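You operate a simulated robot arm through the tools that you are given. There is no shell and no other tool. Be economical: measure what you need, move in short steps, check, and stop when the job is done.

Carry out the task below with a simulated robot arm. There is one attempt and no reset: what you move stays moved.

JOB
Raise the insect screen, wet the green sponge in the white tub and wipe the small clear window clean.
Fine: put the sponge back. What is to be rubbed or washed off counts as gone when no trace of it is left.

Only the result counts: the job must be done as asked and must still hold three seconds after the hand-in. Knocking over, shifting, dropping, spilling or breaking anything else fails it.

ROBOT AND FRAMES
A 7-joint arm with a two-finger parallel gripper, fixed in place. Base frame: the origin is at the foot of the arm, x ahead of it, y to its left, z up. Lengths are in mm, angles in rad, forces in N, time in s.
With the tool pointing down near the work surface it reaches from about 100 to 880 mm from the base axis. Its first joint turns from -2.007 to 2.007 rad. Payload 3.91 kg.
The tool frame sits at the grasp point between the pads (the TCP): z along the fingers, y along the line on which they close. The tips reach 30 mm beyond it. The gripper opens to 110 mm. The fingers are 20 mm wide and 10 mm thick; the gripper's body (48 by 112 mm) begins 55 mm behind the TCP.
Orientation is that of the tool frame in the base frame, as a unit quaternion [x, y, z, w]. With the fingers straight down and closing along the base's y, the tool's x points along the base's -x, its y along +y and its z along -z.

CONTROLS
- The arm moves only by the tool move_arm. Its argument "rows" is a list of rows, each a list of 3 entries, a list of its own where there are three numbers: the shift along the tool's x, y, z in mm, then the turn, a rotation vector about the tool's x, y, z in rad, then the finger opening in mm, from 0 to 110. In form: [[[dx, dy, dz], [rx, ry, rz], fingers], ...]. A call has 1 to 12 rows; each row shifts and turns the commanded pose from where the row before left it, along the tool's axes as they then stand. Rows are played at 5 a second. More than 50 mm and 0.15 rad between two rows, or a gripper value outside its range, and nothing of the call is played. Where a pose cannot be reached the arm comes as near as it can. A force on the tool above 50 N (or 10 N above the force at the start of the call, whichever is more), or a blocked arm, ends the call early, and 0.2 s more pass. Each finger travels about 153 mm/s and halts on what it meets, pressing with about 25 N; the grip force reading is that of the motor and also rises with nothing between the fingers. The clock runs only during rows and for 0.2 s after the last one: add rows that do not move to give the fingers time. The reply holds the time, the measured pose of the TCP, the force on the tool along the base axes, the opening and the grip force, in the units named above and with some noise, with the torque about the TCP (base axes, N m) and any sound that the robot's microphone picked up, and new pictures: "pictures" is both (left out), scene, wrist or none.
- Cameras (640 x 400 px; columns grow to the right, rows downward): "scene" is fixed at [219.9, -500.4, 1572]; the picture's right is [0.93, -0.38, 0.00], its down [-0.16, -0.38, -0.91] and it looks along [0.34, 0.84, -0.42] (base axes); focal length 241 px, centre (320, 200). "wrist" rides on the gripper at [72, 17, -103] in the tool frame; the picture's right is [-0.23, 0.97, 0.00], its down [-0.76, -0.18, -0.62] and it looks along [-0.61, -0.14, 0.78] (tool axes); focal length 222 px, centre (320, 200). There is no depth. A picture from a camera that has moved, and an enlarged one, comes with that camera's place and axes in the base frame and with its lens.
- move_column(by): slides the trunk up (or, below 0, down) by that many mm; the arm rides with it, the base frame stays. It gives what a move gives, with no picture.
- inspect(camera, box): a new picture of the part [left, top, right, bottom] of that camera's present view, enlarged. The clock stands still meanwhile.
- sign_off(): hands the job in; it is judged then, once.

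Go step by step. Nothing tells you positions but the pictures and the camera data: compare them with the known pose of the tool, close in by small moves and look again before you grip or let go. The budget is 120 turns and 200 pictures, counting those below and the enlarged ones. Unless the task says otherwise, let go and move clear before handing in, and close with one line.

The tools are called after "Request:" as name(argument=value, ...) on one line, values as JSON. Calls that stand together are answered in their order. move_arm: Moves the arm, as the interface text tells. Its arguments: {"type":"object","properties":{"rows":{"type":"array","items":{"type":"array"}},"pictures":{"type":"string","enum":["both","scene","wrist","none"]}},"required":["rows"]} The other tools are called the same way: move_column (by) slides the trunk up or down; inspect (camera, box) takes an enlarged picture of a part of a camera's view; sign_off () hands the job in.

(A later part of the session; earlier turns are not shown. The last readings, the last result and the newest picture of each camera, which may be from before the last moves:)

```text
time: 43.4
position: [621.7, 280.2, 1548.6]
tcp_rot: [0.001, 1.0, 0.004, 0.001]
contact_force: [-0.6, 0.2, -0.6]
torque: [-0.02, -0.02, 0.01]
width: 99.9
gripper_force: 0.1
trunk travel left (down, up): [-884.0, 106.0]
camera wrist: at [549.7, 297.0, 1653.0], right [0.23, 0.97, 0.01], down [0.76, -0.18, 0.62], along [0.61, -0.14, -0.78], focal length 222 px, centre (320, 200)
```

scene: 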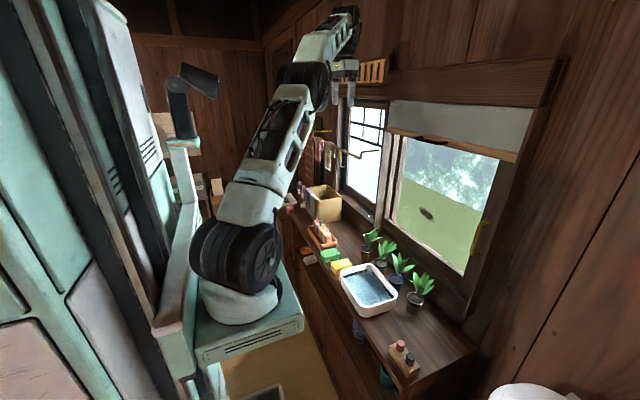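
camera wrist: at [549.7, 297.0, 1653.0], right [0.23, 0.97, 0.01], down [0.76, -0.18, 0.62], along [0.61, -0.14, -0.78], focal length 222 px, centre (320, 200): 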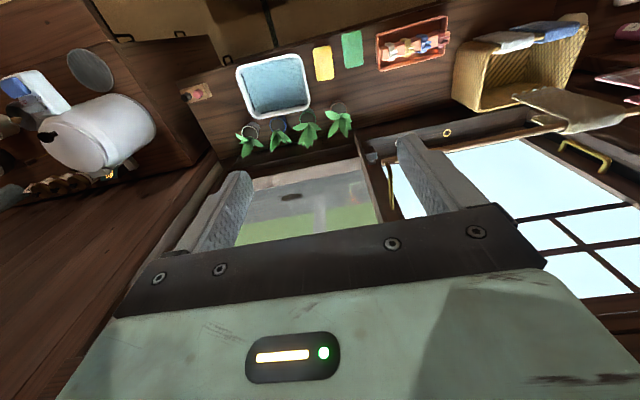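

Too high for that reach; I'll descend with the arm first while shifting left, then lower the trunk.

Request:
move_arm(rows=[[[0, 0, 48], [0, 0, 0], 100], [[0, 0, 48], [0, 0, 0], 100], [[0, 0, 48], [0, 0, 0], 100], [[0, 35, 35], [0, 0, 0], 100], [[0, 35, 35], [0, 0, 0], 100], [[-5, 35, 35], [0, 0, 0], 100], [[0, 0, 0], [0, 0, 0], 100]], pictures="none")

Request:
move_column(by=-270)

Request:
move_arm(rows=[[[0, 0, 0], [0, 0, 0], 100]])

```text
time: 45.0
position: [625.9, 387.4, 1300.6]
tcp_rot: [0.001, 1.0, 0.003, 0.0]
contact_force: [0.2, -0.6, 0.2]
torque: [0.01, -0.01, -0.01]
width: 99.8
gripper_force: 0.1
trunk travel left (down, up): [-884.0, 106.0]
```

```text
time: 47.8
position: [625.7, 387.8, 1030.6]
tcp_rot: [0.0, 1.0, 0.003, 0.0]
contact_force: [-1.0, -0.2, 0.0]
torque: [0.02, 0.0, 0.01]
width: 100.1
gripper_force: 0.1
trunk travel left (down, up): [-614.0, 376.0]
```

```text
time: 48.2
position: [626.4, 387.4, 1030.7]
tcp_rot: [0.001, 1.0, 0.003, 0.0]
contact_force: [-0.4, -0.2, 0.5]
torque: [0.01, -0.03, -0.01]
width: 99.9
gripper_force: 0.0
trunk travel left (down, up): [-614.0, 376.0]
camera wrist: at [554.9, 403.6, 1134.4], right [0.23, 0.97, 0.0], down [0.76, -0.18, 0.62], along [0.61, -0.14, -0.78], focal length 222 px, centre (320, 200)
```

scene: 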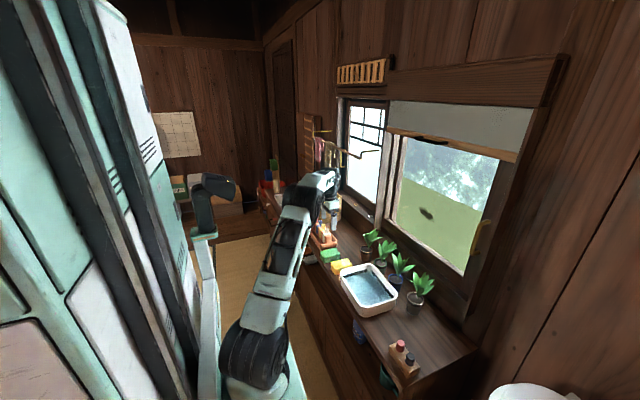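
wrist: 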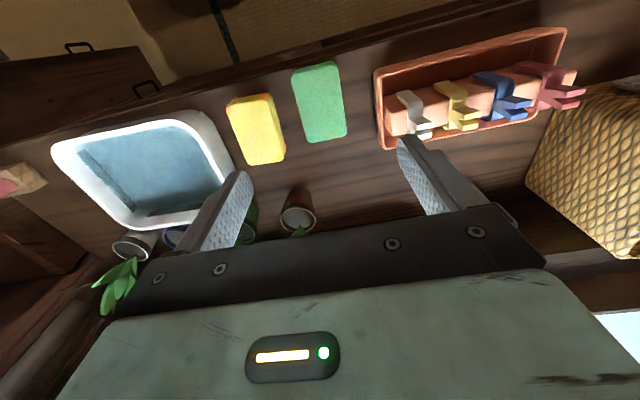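

The green sponge's top face is centred at (631,387), about 84×53 mm, with its top near z 845. I descend to a check height.

Request:
move_arm(rows=[[[-5, 0, 43], [0, 0, 0], 85], [[0, 0, 43], [0, 0, 0], 80], [[0, 0, 40], [0, 0, 0], 80], [[0, 0, 0], [0, 0, 0], 80]])

Request:
inspect(camera="scene", box=[295, 225, 375, 275])

```text
time: 49.2
position: [631.3, 387.9, 901.4]
tcp_rot: [0.001, 1.0, 0.003, 0.0]
contact_force: [0.4, 0.4, -0.6]
torque: [-0.02, 0.0, 0.04]
width: 79.9
gripper_force: 0.0
trunk travel left (down, up): [-614.0, 376.0]
camera wrist: at [559.9, 405.6, 1004.2], right [0.23, 0.97, 0.01], down [0.76, -0.18, 0.62], along [0.61, -0.14, -0.78], focal length 222 px, centre (320, 200)
```

scene: 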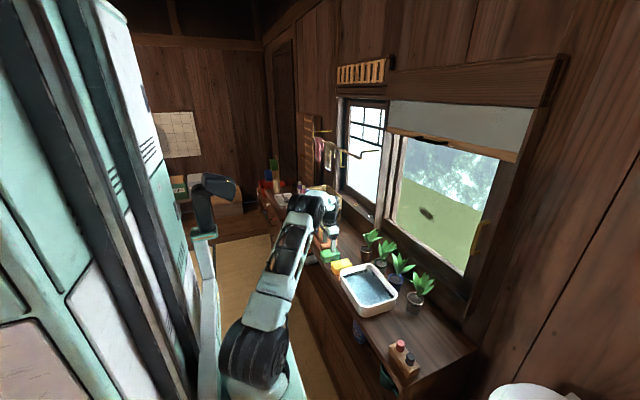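
wrist: 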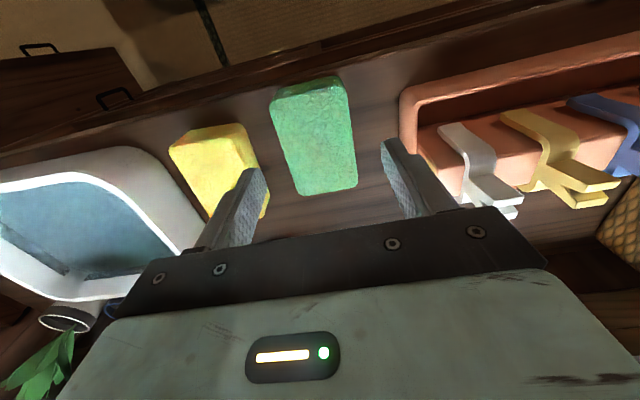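

```text
8.00 times, centred on (335, 250) of scene
camera zoom: at [219.9, -500.4, 1572.0], right [0.93, -0.38, 0.0], down [-0.16, -0.38, -0.91], along [0.34, 0.84, -0.42], focal length 1930 px, centre (200, -200)
```

zoom: 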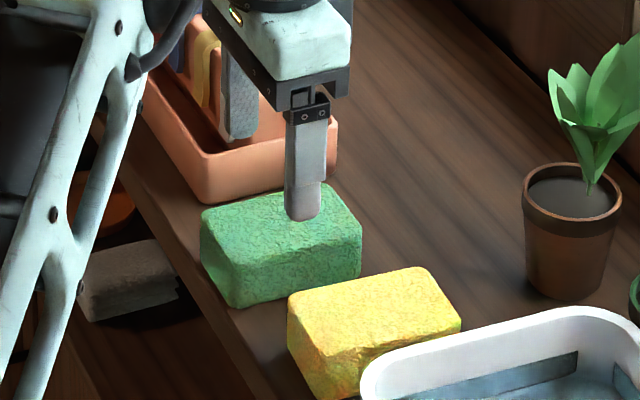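

The thickness comes out at about 30 mm, so the counter is near z 808. I narrow the jaws to clear the yellow sponge and descend so the lower half of the sponge stays free below the tips.

Request:
move_arm(rows=[[[0, 0, 0], [0, 0, 0], 64], [[0, 0, 25], [0, 0, 0], 64], [[0, 0, 0], [0, 0, 0], 64]], pictures="wrist")

Request:
inspect(camera="scene", box=[295, 225, 375, 275])

```text
time: 50.0
position: [629.6, 390.4, 878.3]
tcp_rot: [0.0, 1.0, 0.002, 0.001]
contact_force: [0.2, 0.2, -0.3]
torque: [-0.02, -0.03, 0.03]
width: 63.8
gripper_force: 0.0
trunk travel left (down, up): [-614.0, 376.0]
camera wrist: at [559.9, 406.5, 981.9], right [0.23, 0.97, 0.0], down [0.76, -0.18, 0.62], along [0.61, -0.14, -0.78], focal length 222 px, centre (320, 200)
```

wrist: 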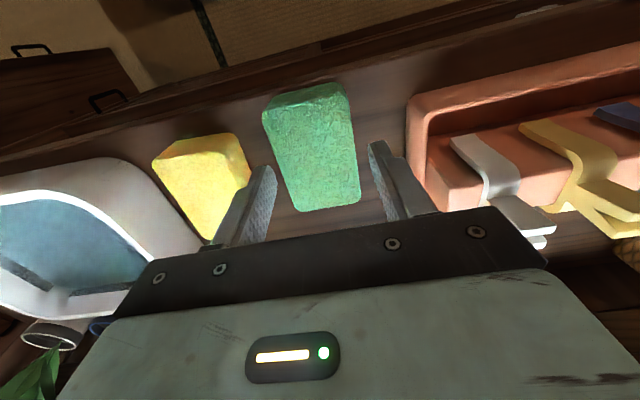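

```text
8.00 times, centred on (335, 250) of scene
camera zoom: at [219.9, -500.4, 1572.0], right [0.93, -0.38, 0.0], down [-0.16, -0.38, -0.91], along [0.34, 0.84, -0.42], focal length 1930 px, centre (200, -200)
```

zoom: 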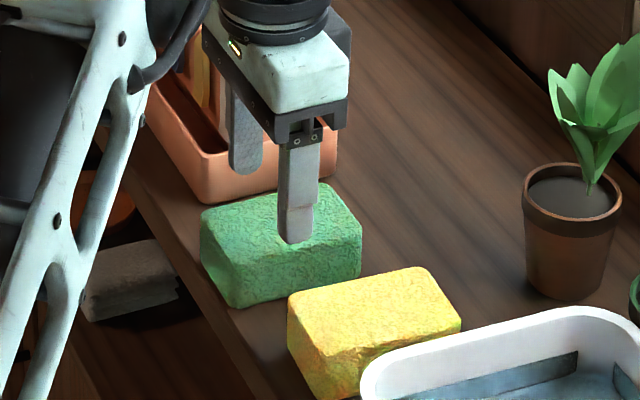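

The near finger is over the gap. I go down 23 mm and close.

Request:
move_arm(rows=[[[0, -2, 12], [0, 0, 0], 64], [[0, 0, 11], [0, 0, 0], 64], [[0, 0, 0], [0, 0, 0], 64], [[0, 0, 0], [0, 0, 0], 45], [[0, 0, 0], [0, 0, 0], 35], [[0, 0, 0], [0, 0, 0], 35], [[0, 0, 0], [0, 0, 0], 35]], pictures="wrist")

Request:
inspect(camera="scene", box=[295, 225, 375, 275])

```text
time: 51.6
position: [632.1, 386.2, 855.9]
tcp_rot: [0.001, 1.0, 0.003, 0.0]
contact_force: [0.0, 0.2, 0.2]
torque: [-0.01, 0.01, 0.0]
width: 56.2
gripper_force: 24.9
trunk travel left (down, up): [-614.0, 376.0]
camera wrist: at [559.7, 402.9, 960.1], right [0.23, 0.97, 0.0], down [0.76, -0.18, 0.62], along [0.61, -0.14, -0.78], focal length 222 px, centre (320, 200)
```

wrist: 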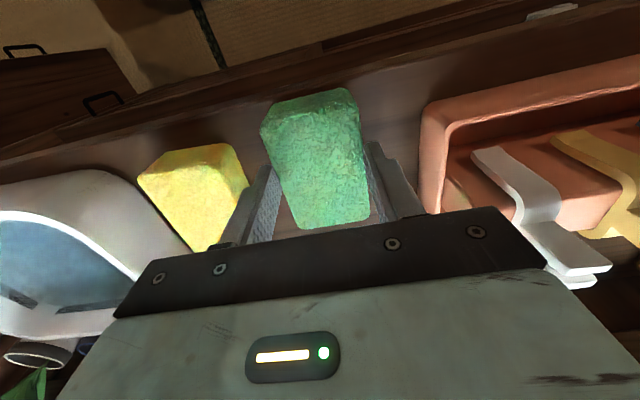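

```text
8.00 times, centred on (335, 250) of scene
camera zoom: at [219.9, -500.4, 1572.0], right [0.93, -0.38, 0.0], down [-0.16, -0.38, -0.91], along [0.34, 0.84, -0.42], focal length 1930 px, centre (200, -200)
```

zoom: 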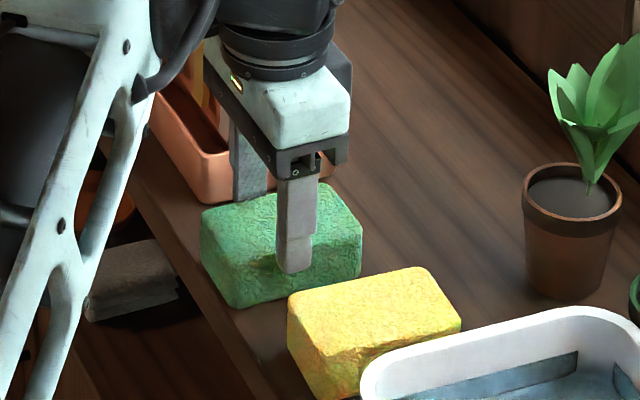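

The sponge is held at 56 mm. I lift it and carry it over the tub.

Request:
move_arm(rows=[[[0, 0, -20], [0, 0, 0], 35], [[0, 0, -45], [0, 0, 0], 35], [[0, 0, -45], [0, 0, 0], 35], [[-9, -44, 0], [0, 0, 0], 35], [[-9, -44, 0], [0, 0, 0], 35], [[-9, -44, 0], [0, 0, 0], 35], [[-9, -44, 0], [0, 0, 0], 35], [[-9, -44, 0], [0, 0, 0], 35], [[-9, -44, 0], [0, 0, 0], 35], [[0, 0, 0], [0, 0, 0], 35]])

Request:
inspect(camera="scene", box=[320, 230, 440, 330])

```text
time: 53.8
position: [684.6, 119.9, 967.8]
tcp_rot: [0.001, 1.0, 0.002, 0.0]
contact_force: [-0.2, -0.5, -0.2]
torque: [0.01, 0.0, 0.01]
width: 56.2
gripper_force: 25.0
trunk travel left (down, up): [-614.0, 376.0]
camera wrist: at [613.1, 137.1, 1071.6], right [0.23, 0.97, 0.0], down [0.76, -0.18, 0.62], along [0.61, -0.14, -0.78], focal length 222 px, centre (320, 200)
```

scene: 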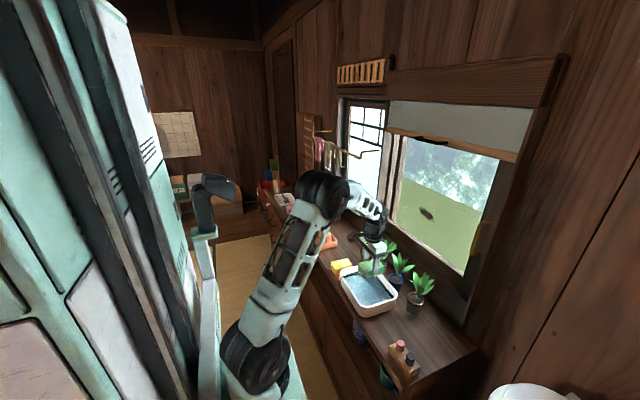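
wrist: 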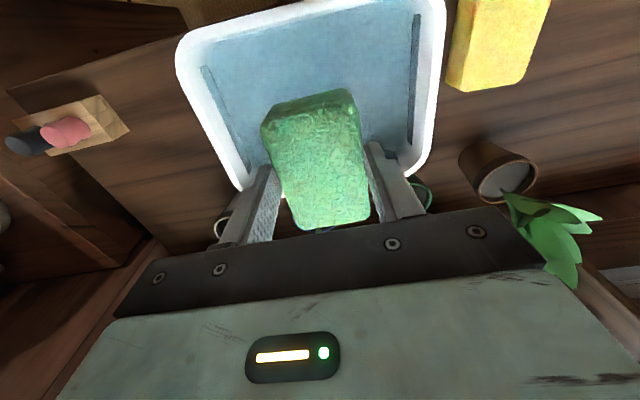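

```text
4.00 times, centred on (380, 280) of scene
camera zoom: at [219.9, -500.4, 1572.0], right [0.93, -0.38, 0.0], down [-0.16, -0.38, -0.91], along [0.34, 0.84, -0.42], focal length 965 px, centre (80, -120)
```

zoom: 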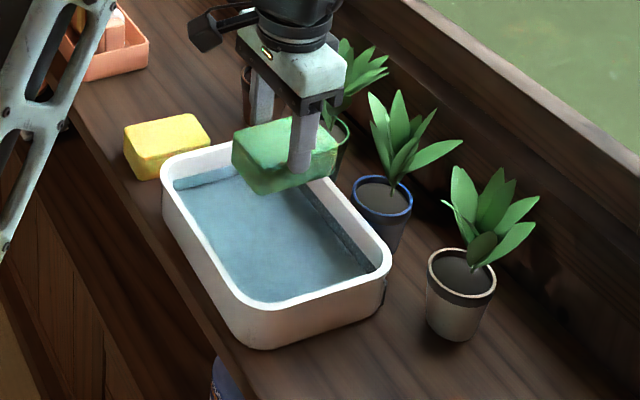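

The tub is centred under the sponge (rim about z 860, inner roughly x 620–750, y 40–205). I lower it gently into the water.

Request:
move_arm(rows=[[[0, 0, 40], [0, 0, 0], 35], [[0, 0, 20], [0, 0, 0], 35], [[0, 0, 10], [0, 0, 0], 35], [[0, 0, 10], [0, 0, 0], 35], [[0, 0, 8], [0, 0, 0], 35], [[0, 0, 7], [0, 0, 0], 35], [[0, 0, 0], [0, 0, 0], 35], [[0, 0, 0], [0, 0, 0], 35]])

Request:
inspect(camera="scene", box=[320, 230, 440, 330])

```text
time: 55.6
position: [682.1, 123.4, 871.0]
tcp_rot: [0.002, 1.0, 0.003, 0.0]
contact_force: [-0.7, -0.4, -0.1]
torque: [0.0, -0.01, 0.01]
width: 55.9
gripper_force: 24.6
trunk travel left (down, up): [-614.0, 376.0]
camera wrist: at [611.5, 139.3, 974.2], right [0.23, 0.97, 0.0], down [0.76, -0.18, 0.62], along [0.61, -0.14, -0.78], focal length 222 px, centre (320, 200)
```

scene: 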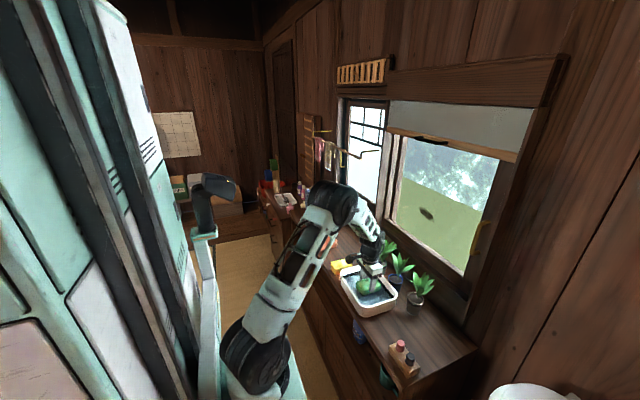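
wrist: 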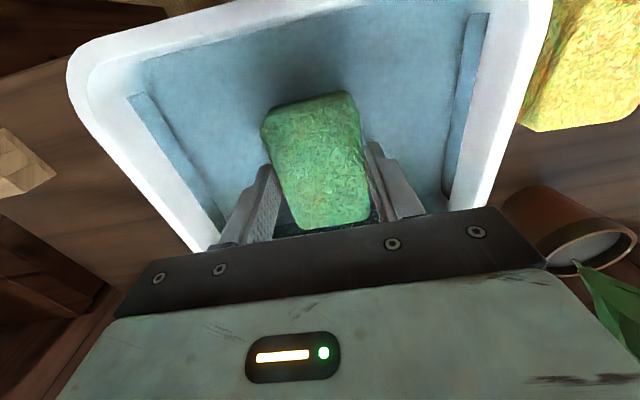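

```text
4.00 times, centred on (380, 280) of scene
camera zoom: at [219.9, -500.4, 1572.0], right [0.93, -0.38, 0.0], down [-0.16, -0.38, -0.91], along [0.34, 0.84, -0.42], focal length 965 px, centre (80, -120)
```

zoom: 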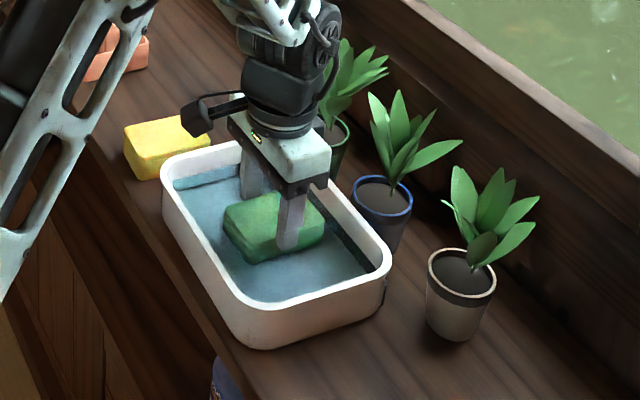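

I lower a little further to be sure the sponge is immersed, watching the force.

Request:
move_arm(rows=[[[0, 0, 5], [0, 0, 0], 35], [[0, 0, 5], [0, 0, 0], 35], [[0, 0, 0], [0, 0, 0], 35], [[0, 0, 0], [0, 0, 0], 35], [[0, 0, 0], [0, 0, 0], 35]], pictures="none")

Request:
inspect(camera="scene", box=[350, 260, 410, 310])

```text
time: 56.8
position: [685.0, 122.3, 860.5]
tcp_rot: [0.001, 1.0, 0.002, 0.0]
contact_force: [-0.7, -0.6, 0.8]
torque: [0.0, 0.03, 0.0]
width: 56.3
gripper_force: 24.9
trunk travel left (down, up): [-614.0, 376.0]
```

```text
8.00 times, centred on (380, 285) of scene
camera zoom: at [219.9, -500.4, 1572.0], right [0.93, -0.38, 0.0], down [-0.16, -0.38, -0.91], along [0.34, 0.84, -0.42], focal length 1930 px, centre (-160, -480)
```

zoom: 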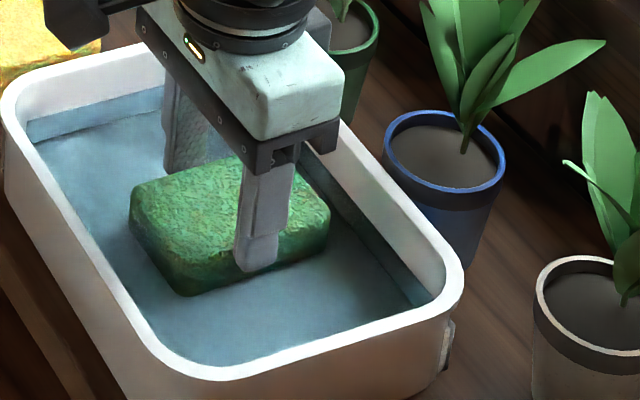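

The sponge has darkened, so it is wet. I lift it, let it drip over the tub, then rise to window height.

Request:
move_arm(rows=[[[0, 0, -10], [0, 0, 0], 35], [[0, 0, -15], [0, 0, 0], 35], [[0, 0, -25], [0, 0, 0], 35], [[0, 0, 0], [0, 0, 0], 35], [[0, 0, 0], [0, 0, 0], 35], [[0, 0, 0], [0, 0, 0], 35], [[0, 0, 0], [0, 0, 0], 35], [[0, 0, 0], [0, 0, 0], 35], [[0, 0, 0], [0, 0, 0], 35], [[0, 0, 0], [0, 0, 0], 35]], pictures="none")

Request:
move_arm(rows=[[[0, 0, -40], [0, 0, 0], 35], [[0, 0, -40], [0, 0, 0], 35], [[0, 0, -40], [0, 0, 0], 35], [[0, 0, -40], [0, 0, 0], 35], [[0, 0, -40], [0, 0, 0], 35], [[0, 0, 0], [0, 0, 0], 35]])

```text
time: 59.0
position: [683.6, 122.5, 911.7]
tcp_rot: [0.0, 1.0, 0.002, 0.0]
contact_force: [0.2, -0.4, 0.2]
torque: [0.0, 0.03, -0.02]
width: 56.1
gripper_force: 24.8
trunk travel left (down, up): [-614.0, 376.0]
```

```text
time: 60.4
position: [683.1, 123.6, 1109.9]
tcp_rot: [0.001, 1.0, 0.002, 0.001]
contact_force: [0.4, -0.6, 0.3]
torque: [0.01, -0.02, 0.03]
width: 56.0
gripper_force: 25.0
trunk travel left (down, up): [-614.0, 376.0]
camera wrist: at [612.5, 140.6, 1214.0], right [0.23, 0.97, 0.0], down [0.76, -0.18, 0.62], along [0.61, -0.14, -0.78], focal length 222 px, centre (320, 200)
```

scene: 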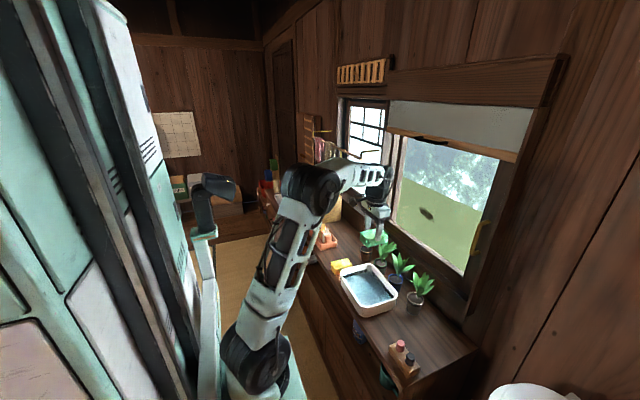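
wrist: 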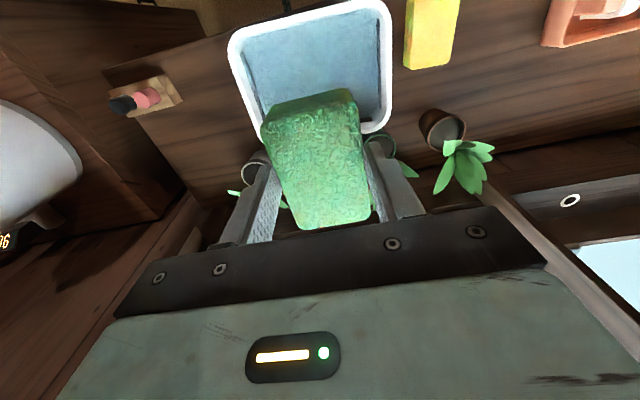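

Now I pitch the tool to horizontal so that the sponge face points at the window.

Request:
move_arm(rows=[[[0, 0, 0], [0, -0.1428, 0], 35], [[0, 0, 0], [0, -0.1428, 0], 35], [[0, 0, 0], [0, -0.1428, 0], 35], [[0, 0, 0], [0, -0.1428, 0], 35], [[0, 0, 0], [0, -0.1428, 0], 35], [[0, 0, 0], [0, -0.1428, 0], 35], [[0, 0, 0], [0, -0.1428, 0], 35], [[0, 0, 0], [0, -0.1428, 0], 35], [[0, 0, 0], [0, -0.1428, 0], 35], [[0, 0, 0], [0, -0.1428, 0], 35], [[0, 0, 0], [0, -0.1428, 0], 35], [[0, 0, 0], [0, 0, 0], 35]])

```text
time: 63.0
position: [683.6, 121.4, 1110.2]
tcp_rot: [0.002, 0.707, 0.001, 0.707]
contact_force: [0.0, -0.4, -0.6]
torque: [0.0, 0.01, -0.05]
width: 56.1
gripper_force: 24.6
trunk travel left (down, up): [-614.0, 376.0]
camera wrist: at [582.0, 138.4, 1038.4], right [0.0, 0.97, 0.23], down [-0.62, -0.18, 0.76], along [0.78, -0.15, 0.61], focal length 222 px, centre (320, 200)
```

scene: 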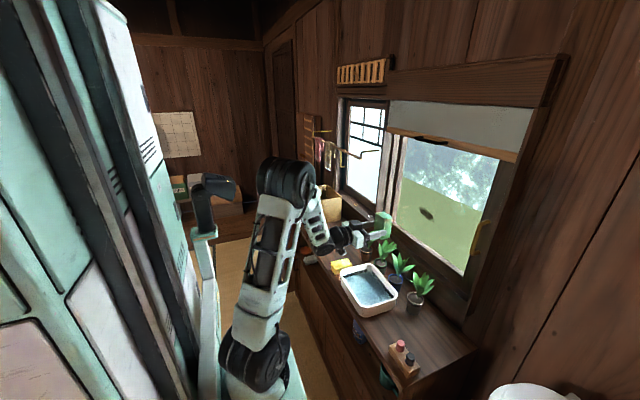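
wrist: 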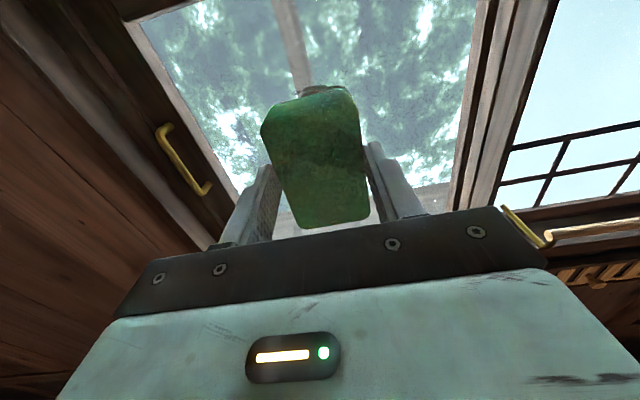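

The sponge faces the window and the stain sits right behind it. I approach to about 40 mm from the glass.

Request:
move_arm(rows=[[[0, 0, 40], [0, 0, 0], 35], [[0, 0, 40], [0, 0, 0], 35], [[-8, 0, 40], [0, 0, 0], 35], [[0, 0, 30], [0, 0, 0], 35], [[0, 0, 0], [0, 0, 0], 35]])

Request:
inspect(camera="scene", box=[360, 170, 480, 245])

```text
time: 64.2
position: [833.2, 120.3, 1116.9]
tcp_rot: [0.002, 0.707, 0.0, 0.707]
contact_force: [0.8, -0.8, 0.3]
torque: [0.0, 0.02, 0.01]
width: 55.8
gripper_force: 25.0
trunk travel left (down, up): [-614.0, 376.0]
camera wrist: at [731.1, 137.8, 1045.3], right [0.0, 0.97, 0.23], down [-0.62, -0.18, 0.76], along [0.78, -0.15, 0.61], focal length 222 px, centre (320, 200)
```

scene: 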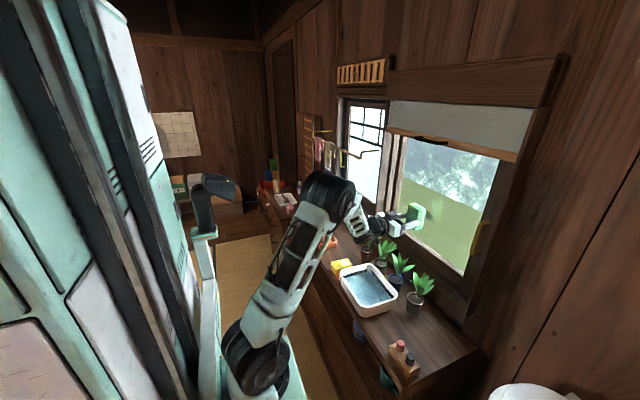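
wrist: 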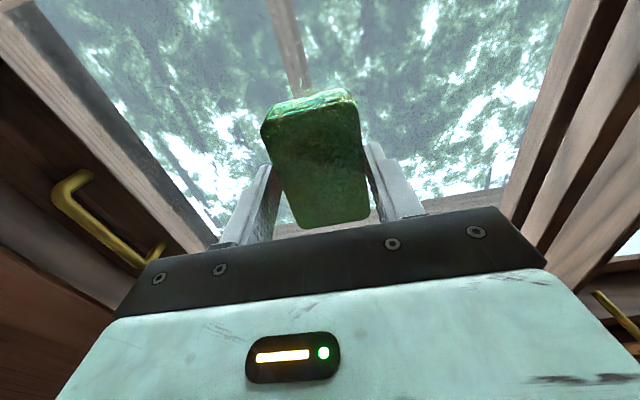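

```text
5.33 times, centred on (420, 208) of scene
camera zoom: at [219.9, -500.4, 1572.0], right [0.93, -0.38, 0.0], down [-0.16, -0.38, -0.91], along [0.34, 0.84, -0.42], focal length 1287 px, centre (-213, 160)
```

zoom: 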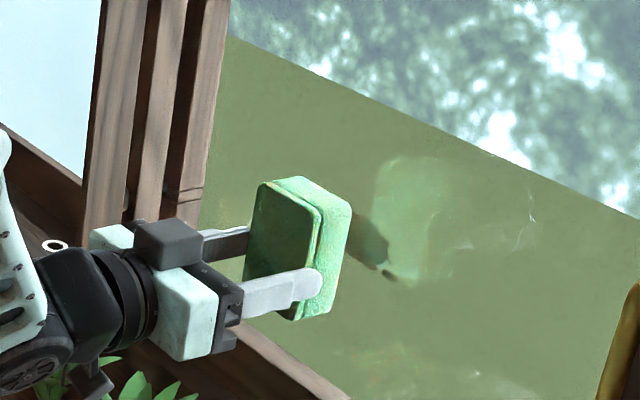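

The glass reflects the sponge, so it is a few centimetres away. I advance slowly until contact.

Request:
move_arm(rows=[[[0, 0, 8], [0, 0, 0], 35], [[0, 0, 8], [0, 0, 0], 35], [[0, 0, 8], [0, 0, 0], 35], [[0, 0, 6], [0, 0, 0], 35], [[0, 0, 0], [0, 0, 0], 35]], pictures="none")

Request:
inspect(camera="scene", box=[380, 170, 480, 240])

```text
time: 65.4
position: [865.4, 119.8, 1118.8]
tcp_rot: [0.002, 0.707, 0.0, 0.707]
contact_force: [-0.2, -0.5, -0.1]
torque: [0.0, -0.02, 0.02]
width: 56.1
gripper_force: 24.6
trunk travel left (down, up): [-614.0, 376.0]
```

```text
5.71 times, centred on (430, 205) of scene
camera zoom: at [219.9, -500.4, 1572.0], right [0.93, -0.38, 0.0], down [-0.16, -0.38, -0.91], along [0.34, 0.84, -0.42], focal length 1379 px, centre (-309, 171)
```

zoom: 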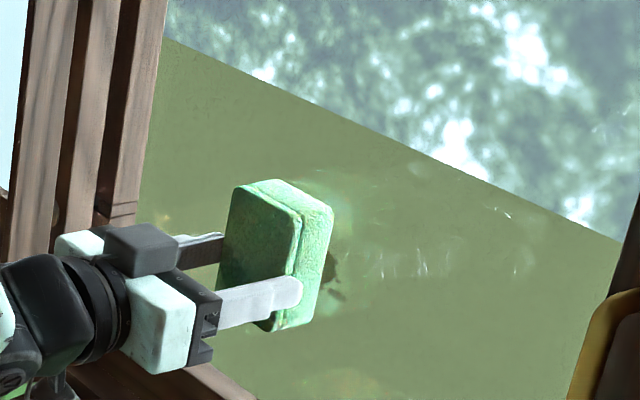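

Still no contact; I continue in small steps.

Request:
move_arm(rows=[[[0, 0, 5], [0, 0, 0], 35], [[0, 0, 5], [0, 0, 0], 35], [[0, 0, 0], [0, 0, 0], 35]], pictures="none")

Request:
inspect(camera="scene", box=[380, 170, 480, 240])

```text
time: 66.2
position: [873.0, 121.0, 1120.6]
tcp_rot: [0.002, 0.707, 0.003, 0.707]
contact_force: [-6.1, -0.2, 0.5]
torque: [-0.01, 0.0, 0.12]
width: 56.0
gripper_force: 25.0
trunk travel left (down, up): [-614.0, 376.0]
```

```text
5.71 times, centred on (430, 205) of scene
camera zoom: at [219.9, -500.4, 1572.0], right [0.93, -0.38, 0.0], down [-0.16, -0.38, -0.91], along [0.34, 0.84, -0.42], focal length 1379 px, centre (-309, 171)
```

zoom: 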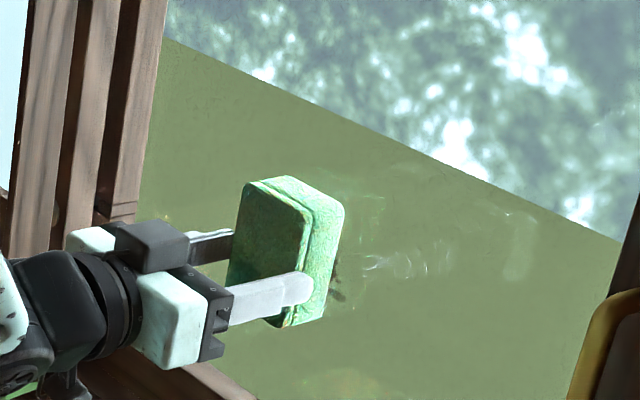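

Contact at about 6 N puts the glass near x 920. I rub sideways over the stain.

Request:
move_arm(rows=[[[0, -15, 1], [0, 0, 0], 35], [[0, -15, 0], [0, 0, 0], 35], [[0, -15, 0], [0, 0, 0], 35], [[0, 15, 0], [0, 0, 0], 35], [[0, 15, 0], [0, 0, 0], 35], [[0, 15, 0], [0, 0, 0], 35], [[0, 15, 0], [0, 0, 0], 35], [[0, 15, 0], [0, 0, 0], 35], [[0, 0, 0], [0, 0, 0], 35]], pictures="none")

Request:
inspect(camera="scene", box=[380, 170, 480, 240])

```text
time: 68.2
position: [876.0, 150.6, 1120.8]
tcp_rot: [0.002, 0.707, 0.002, 0.707]
contact_force: [0.7, -0.1, 0.5]
torque: [0.01, 0.02, 0.01]
width: 56.0
gripper_force: 24.5
trunk travel left (down, up): [-614.0, 376.0]
```

```text
5.71 times, centred on (430, 205) of scene
camera zoom: at [219.9, -500.4, 1572.0], right [0.93, -0.38, 0.0], down [-0.16, -0.38, -0.91], along [0.34, 0.84, -0.42], focal length 1379 px, centre (-309, 171)
```

zoom: 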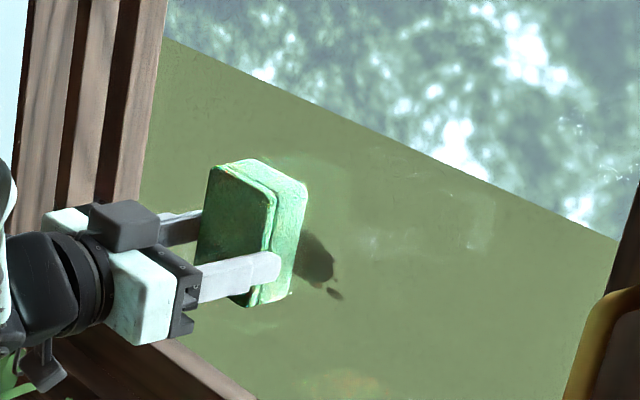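

The stain is still there and contact was lost, so the rub was too light. I press forward a bit more to find firm contact.

Request:
move_arm(rows=[[[0, -20, 0], [0, 0, 0], 35], [[0, -10, 3], [0, 0, 0], 35], [[0, 0, 3], [0, 0, 0], 35], [[0, 0, 3], [0, 0, 0], 35], [[0, 0, 0], [0, 0, 0], 35]], pictures="wrist")

Request:
inspect(camera="scene", box=[380, 170, 480, 240])

```text
time: 69.4
position: [881.3, 122.1, 1119.2]
tcp_rot: [0.001, 0.707, 0.003, 0.707]
contact_force: [-32.8, 9.2, -3.3]
torque: [-0.02, 0.16, 0.36]
width: 56.1
gripper_force: 25.3
trunk travel left (down, up): [-614.0, 376.0]
camera wrist: at [780.6, 138.9, 1047.8], right [0.0, 0.97, 0.23], down [-0.62, -0.18, 0.76], along [0.78, -0.14, 0.61], focal length 222 px, centre (320, 200)
```

wrist: 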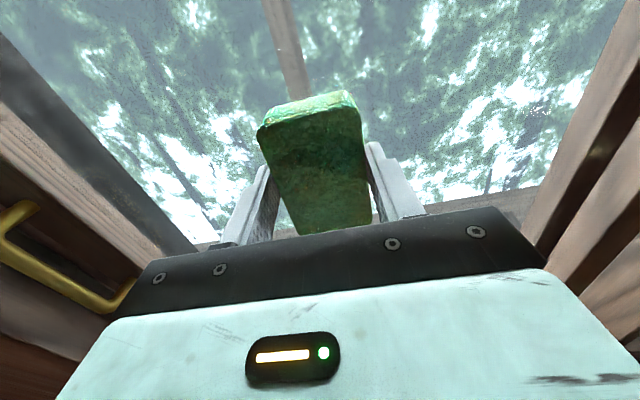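

```text
5.71 times, centred on (430, 205) of scene
camera zoom: at [219.9, -500.4, 1572.0], right [0.93, -0.38, 0.0], down [-0.16, -0.38, -0.91], along [0.34, 0.84, -0.42], focal length 1379 px, centre (-309, 171)
```

zoom: 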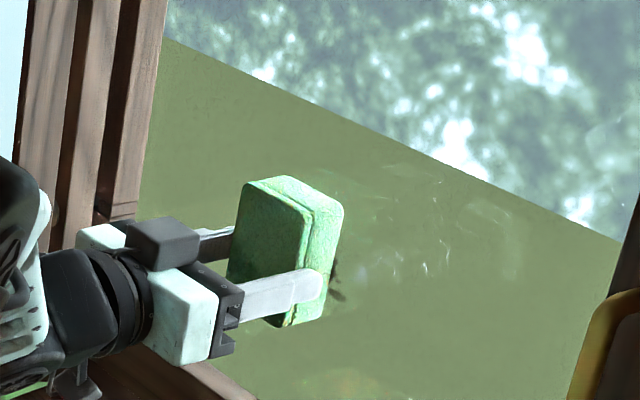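

Firm contact now (33 N). I ease off slightly and rub with short strokes.

Request:
move_arm(rows=[[[0, -10, -1.5], [0, 0, 0], 35], [[0, -15, 0], [0, 0, 0], 35], [[0, -15, 0], [0, 0, 0], 35], [[0, 15, 0], [0, 0, 0], 35], [[0, 15, 0], [0, 0, 0], 35], [[0, 15, 0], [0, 0, 0], 35], [[0, 15, 0], [0, 0, 0], 35], [[0, 15, 0], [0, 0, 0], 35], [[0, 0, 0], [0, 0, 0], 35]], pictures="none")

Request:
inspect(camera="scene", box=[380, 170, 480, 240])

```text
time: 71.4
position: [882.8, 154.6, 1119.0]
tcp_rot: [0.002, 0.707, 0.002, 0.707]
contact_force: [0.5, 0.0, 0.1]
torque: [-0.02, 0.03, -0.02]
width: 56.2
gripper_force: 25.0
trunk travel left (down, up): [-614.0, 376.0]
```

```text
5.71 times, centred on (430, 205) of scene
camera zoom: at [219.9, -500.4, 1572.0], right [0.93, -0.38, 0.0], down [-0.16, -0.38, -0.91], along [0.34, 0.84, -0.42], focal length 1379 px, centre (-309, 171)
```

zoom: 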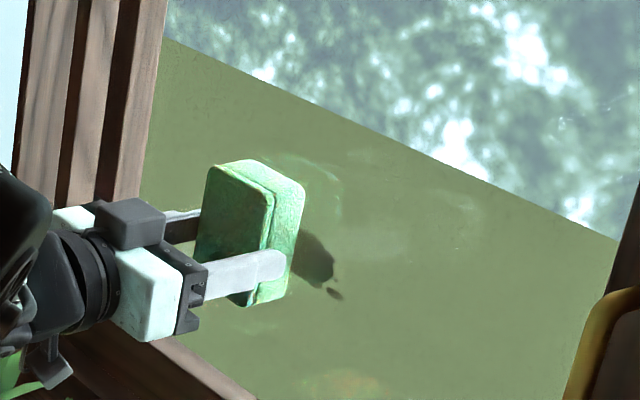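

The sponge is slipping back in the grip under pressure. I back off to see what has happened to the stain and to the grip.

Request:
move_arm(rows=[[[0, 0, -20], [0, 0, 0], 35], [[0, 40, -20], [0, 0, 0], 35], [[0, 40, 0], [0, 0, 0], 35], [[0, 0, 0], [0, 0, 0], 35]], pictures="wrist")

Request:
inspect(camera="scene", box=[380, 170, 480, 240])

Request:
inspect(camera="wrist", box=[220, 60, 420, 240])

```text
time: 72.4
position: [842.4, 234.2, 1122.9]
tcp_rot: [0.003, 0.707, 0.001, 0.707]
contact_force: [0.3, -0.1, -0.3]
torque: [0.02, 0.01, 0.01]
width: 56.2
gripper_force: 25.4
trunk travel left (down, up): [-614.0, 376.0]
camera wrist: at [739.9, 251.7, 1050.2], right [0.0, 0.97, 0.23], down [-0.62, -0.18, 0.76], along [0.78, -0.15, 0.61], focal length 222 px, centre (320, 200)
```

wrist: 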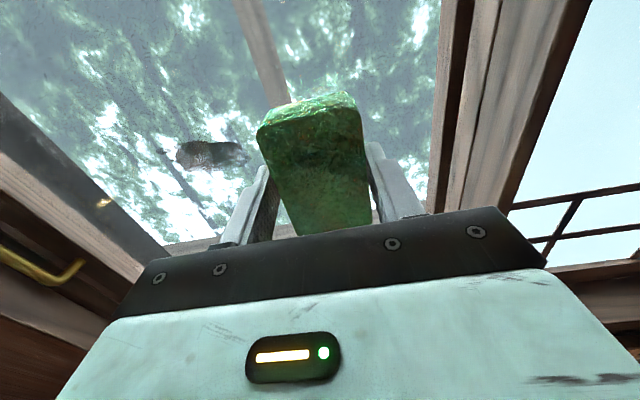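

```text
5.71 times, centred on (430, 205) of scene
camera zoom: at [219.9, -500.4, 1572.0], right [0.93, -0.38, 0.0], down [-0.16, -0.38, -0.91], along [0.34, 0.84, -0.42], focal length 1379 px, centre (-309, 171)
```

zoom: 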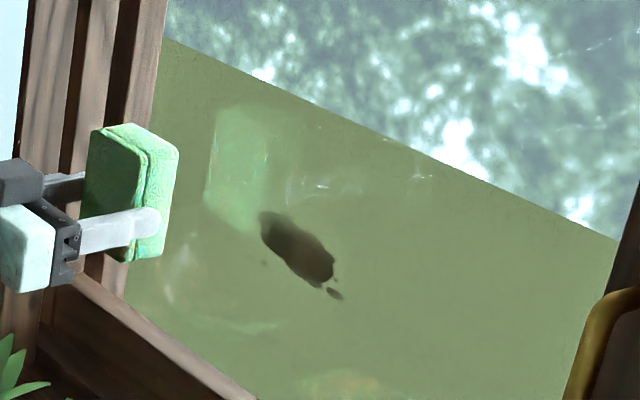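

```text
2.22 times, centred on (320, 150) of wrist
camera zoom: at [739.9, 251.7, 1050.2], right [0.0, 0.97, 0.23], down [-0.62, -0.18, 0.76], along [0.78, -0.15, 0.61], focal length 494 px, centre (320, 311)
```

zoom: 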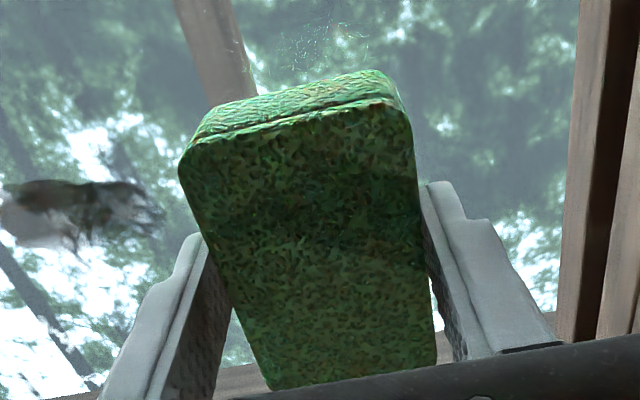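

The stain looks unchanged. I return exactly over it (y 128) and press stepwise, reading the force as I go.

Request:
move_arm(rows=[[[0, -40, 0], [0, 0, 0], 35], [[0, -40, 0], [0, 0, 0], 35], [[0, -26, 0], [0, 0, 0], 35], [[0, 0, 20], [0, 0, 0], 35], [[0, 0, 12], [0, 0, 0], 35], [[0, 0, 0], [0, 0, 0], 35]], pictures="none")

Request:
move_arm(rows=[[[0, 0, 4], [0, 0, 0], 35], [[0, 0, 0], [0, 0, 0], 35]], pictures="none")

Request:
move_arm(rows=[[[0, 0, 3], [0, 0, 0], 35], [[0, 0, 0], [0, 0, 0], 35]], pictures="none")

Request:
move_arm(rows=[[[0, 0, 3], [0, 0, 0], 35], [[0, 0, 0], [0, 0, 0], 35]], pictures="none")

```text
time: 73.8
position: [876.2, 130.4, 1117.2]
tcp_rot: [0.003, 0.707, 0.001, 0.707]
contact_force: [0.7, -0.2, 0.1]
torque: [-0.03, 0.0, -0.01]
width: 56.0
gripper_force: 25.3
trunk travel left (down, up): [-614.0, 376.0]
```

```text
time: 74.4
position: [879.9, 129.2, 1118.2]
tcp_rot: [0.003, 0.707, 0.001, 0.707]
contact_force: [0.7, -0.3, 0.0]
torque: [-0.01, -0.05, -0.01]
width: 56.3
gripper_force: 24.4
trunk travel left (down, up): [-614.0, 376.0]
```

```text
time: 75.0
position: [882.4, 129.8, 1117.7]
tcp_rot: [0.003, 0.707, 0.001, 0.707]
contact_force: [0.8, 0.0, 0.5]
torque: [0.02, 0.0, -0.04]
width: 56.1
gripper_force: 25.5
trunk travel left (down, up): [-614.0, 376.0]
```

```text
time: 75.6
position: [883.5, 130.4, 1118.2]
tcp_rot: [0.002, 0.707, 0.002, 0.707]
contact_force: [-19.7, -2.1, 0.9]
torque: [0.02, -0.05, -0.23]
width: 55.9
gripper_force: 24.8
trunk travel left (down, up): [-614.0, 376.0]
```

Contact at 20 N. Now a short stroke to see whether the pressure holds.

Request:
move_arm(rows=[[[0, -8, -0.5], [0, 0, 0], 35], [[0, -8, 0], [0, 0, 0], 35]], pictures="none")

Request:
move_arm(rows=[[[0, 8, 0], [0, 0, 0], 35], [[0, 8, 0], [0, 0, 0], 35]], pictures="none")

Request:
move_arm(rows=[[[0, 8, 0], [0, 0, 0], 35], [[0, 8, 0], [0, 0, 0], 35]], pictures="none")

Request:
inspect(camera="scene", box=[380, 170, 480, 240])

```text
time: 76.2
position: [883.7, 115.6, 1116.7]
tcp_rot: [0.003, 0.708, 0.002, 0.707]
contact_force: [-8.3, 6.3, -0.6]
torque: [-0.06, -0.02, 0.2]
width: 56.2
gripper_force: 24.8
trunk travel left (down, up): [-614.0, 376.0]
```

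```text
time: 76.8
position: [884.6, 127.9, 1119.6]
tcp_rot: [0.005, 0.707, 0.0, 0.708]
contact_force: [-16.4, -12.7, -0.7]
torque: [-0.11, 0.22, -0.92]
width: 56.3
gripper_force: 25.0
trunk travel left (down, up): [-614.0, 376.0]
```

```text
time: 77.4
position: [885.4, 147.1, 1120.4]
tcp_rot: [0.002, 0.707, 0.002, 0.707]
contact_force: [-2.8, -1.7, 0.2]
torque: [-0.01, -0.03, -0.14]
width: 56.1
gripper_force: 24.5
trunk travel left (down, up): [-614.0, 376.0]
```

```text
5.71 times, centred on (430, 205) of scene
camera zoom: at [219.9, -500.4, 1572.0], right [0.93, -0.38, 0.0], down [-0.16, -0.38, -0.91], along [0.34, 0.84, -0.42], focal length 1379 px, centre (-309, 171)
```

zoom: 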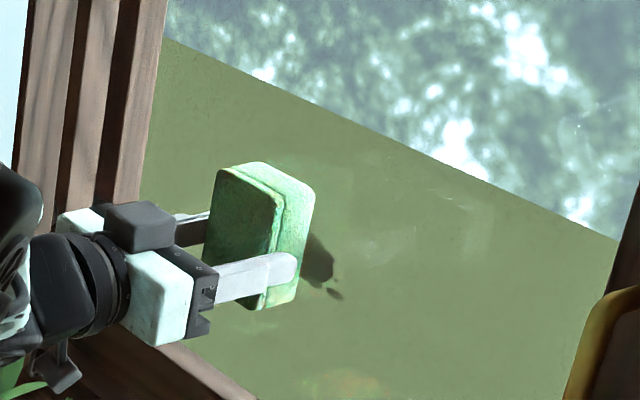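

I felt real contact over the stain, yet it hasn't changed; it may lie on the outer face. I back away and study the window's construction.

Request:
move_arm(rows=[[[0, 0, -30], [0, 0, 0], 35], [[0, 0, -40], [0, 0, 0], 35], [[0, 0, -40], [0, 0, 0], 35], [[0, 0, -40], [0, 0, 0], 35], [[0, 0, -40], [0, 0, 0], 35], [[0, 0, 0], [0, 0, 0], 35]], pictures="wrist")

Request:
inspect(camera="scene", box=[440, 180, 530, 290])

Request:
inspect(camera="scene", box=[340, 130, 440, 230])

Request:
inspect(camera="scene", box=[410, 195, 442, 232])

```text
time: 78.8
position: [691.9, 147.2, 1117.7]
tcp_rot: [0.001, 0.707, 0.001, 0.707]
contact_force: [0.2, -0.5, -0.1]
torque: [0.0, -0.02, 0.0]
width: 56.0
gripper_force: 25.0
trunk travel left (down, up): [-614.0, 376.0]
camera wrist: at [590.2, 163.7, 1046.9], right [0.0, 0.97, 0.23], down [-0.62, -0.18, 0.76], along [0.78, -0.15, 0.61], focal length 222 px, centre (320, 200)
```

wrist: 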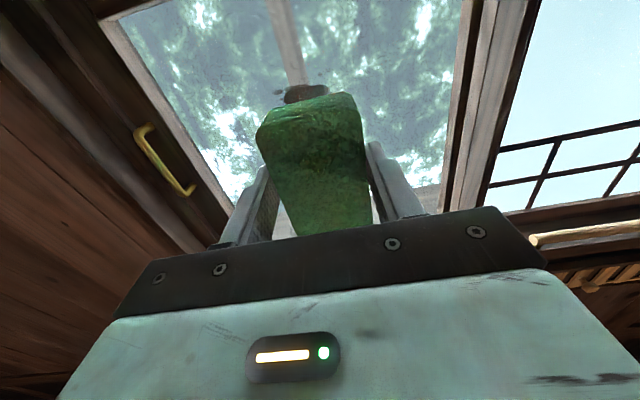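

```text
3.64 times, centred on (485, 235) of scene
camera zoom: at [219.9, -500.4, 1572.0], right [0.93, -0.38, 0.0], down [-0.16, -0.38, -0.91], along [0.34, 0.84, -0.42], focal length 877 px, centre (-280, 73)
```

zoom: 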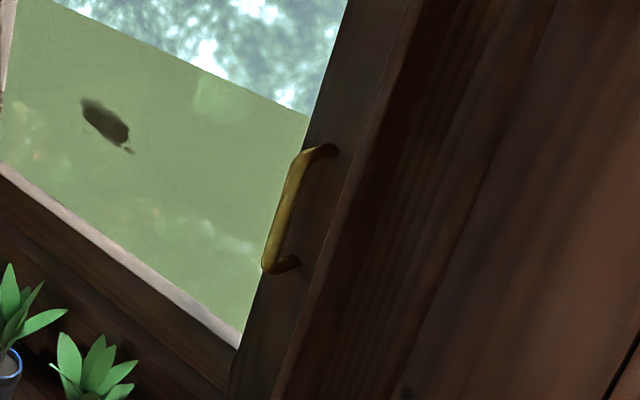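

```text
4.00 times, centred on (390, 180) of scene
camera zoom: at [219.9, -500.4, 1572.0], right [0.93, -0.38, 0.0], down [-0.16, -0.38, -0.91], along [0.34, 0.84, -0.42], focal length 965 px, centre (40, 280)
```

zoom: 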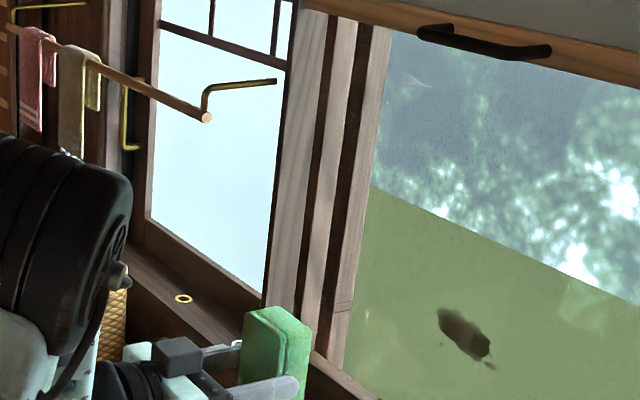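

```text
10.81 times, centred on (426, 214) of scene
camera zoom: at [219.9, -500.4, 1572.0], right [0.93, -0.38, 0.0], down [-0.16, -0.38, -0.91], along [0.34, 0.84, -0.42], focal length 2608 px, centre (-826, 54)
```

zoom: 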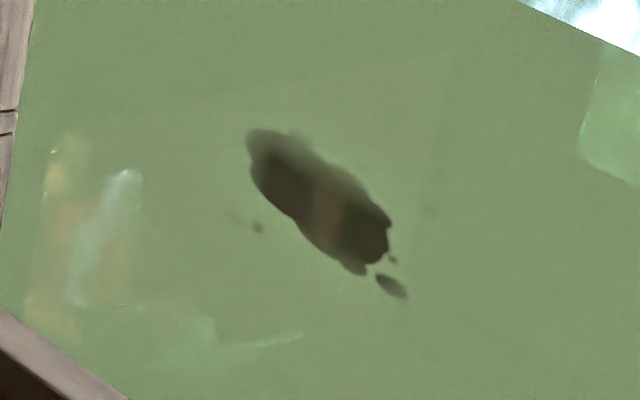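

I compare the sponge's look (wet or not) and check the tub.

Request:
inspect(camera="scene", box=[370, 195, 430, 235])

Request:
inspect(camera="scene", box=[330, 255, 410, 325])

```text
10.00 times, centred on (400, 215) of scene
camera zoom: at [219.9, -500.4, 1572.0], right [0.93, -0.38, 0.0], down [-0.16, -0.38, -0.91], along [0.34, 0.84, -0.42], focal length 2413 px, centre (-480, 50)
```

zoom: 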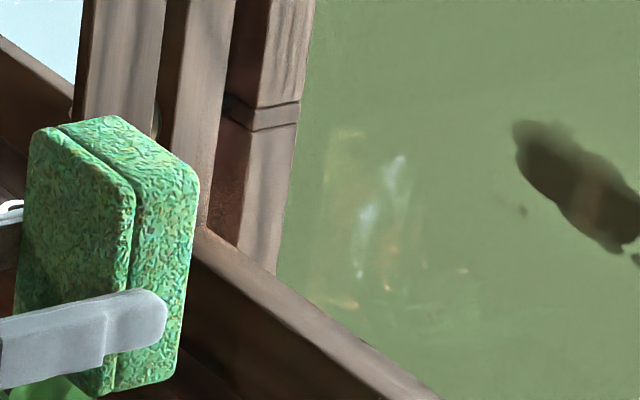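

```text
5.71 times, centred on (370, 290) of scene
camera zoom: at [219.9, -500.4, 1572.0], right [0.93, -0.38, 0.0], down [-0.16, -0.38, -0.91], along [0.34, 0.84, -0.42], focal length 1379 px, centre (34, -314)
```

zoom: 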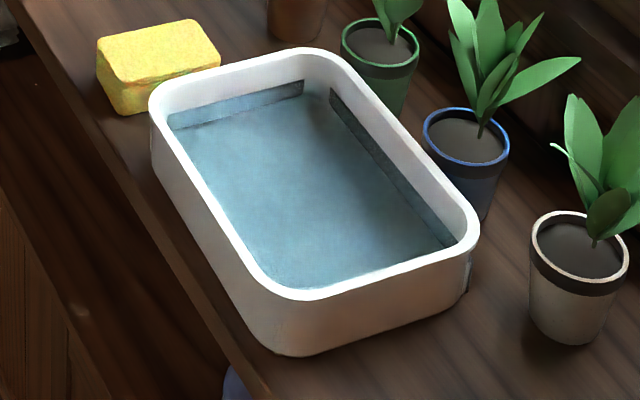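

It remains unclear whether it's a matter of too little rubbing. I'll try one longer scrub at moderate pressure before changing strategy.

Request:
move_arm(rows=[[[0, 0, 48], [0, 0, 0], 35], [[0, -8, 48], [0, 0, 0], 35], [[0, -8, 48], [0, 0, 0], 35], [[0, 0, 40], [0, 0, 0], 35], [[0, 0, 9], [0, 0, 0], 35], [[0, 0, 2], [0, 0, 0], 35], [[0, 0, 0], [0, 0, 0], 35]], pictures="none")

Request:
move_arm(rows=[[[0, -12, 0], [0, 0, 0], 35], [[0, -12, 0], [0, 0, 0], 35], [[0, 12, 0], [0, 0, 0], 35], [[0, 12, 0], [0, 0, 0], 35], [[0, -12, 0.5], [0, 0, 0], 35], [[0, -12, 0], [0, 0, 0], 35], [[0, 12, 0], [0, 0, 0], 35], [[0, 12, 0], [0, 0, 0], 35], [[10, -12, 0], [0, 0, 0], 35], [[0, -12, 0], [0, 0, 0], 35], [[-20, 0, 0], [0, 0, 0], 35], [[0, 12, 0], [0, 0, 0], 35]], pictures="none")

Request:
inspect(camera="scene", box=[410, 195, 442, 232])

```text
time: 80.4
position: [885.9, 129.9, 1119.9]
tcp_rot: [0.002, 0.708, 0.003, 0.706]
contact_force: [-31.2, -5.1, -2.8]
torque: [0.01, 0.04, -0.26]
width: 56.2
gripper_force: 25.5
trunk travel left (down, up): [-614.0, 376.0]
```

```text
time: 83.0
position: [888.8, 115.0, 1129.0]
tcp_rot: [0.001, 0.707, 0.001, 0.707]
contact_force: [-0.7, -0.7, 0.3]
torque: [0.03, -0.02, 0.03]
width: 56.0
gripper_force: 25.4
trunk travel left (down, up): [-614.0, 376.0]
```

```text
10.81 times, centred on (426, 214) of scene
camera zoom: at [219.9, -500.4, 1572.0], right [0.93, -0.38, 0.0], down [-0.16, -0.38, -0.91], along [0.34, 0.84, -0.42], focal length 2608 px, centre (-826, 54)
```

zoom: 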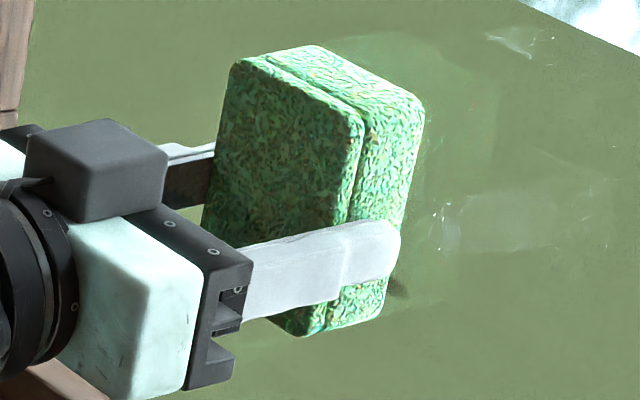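

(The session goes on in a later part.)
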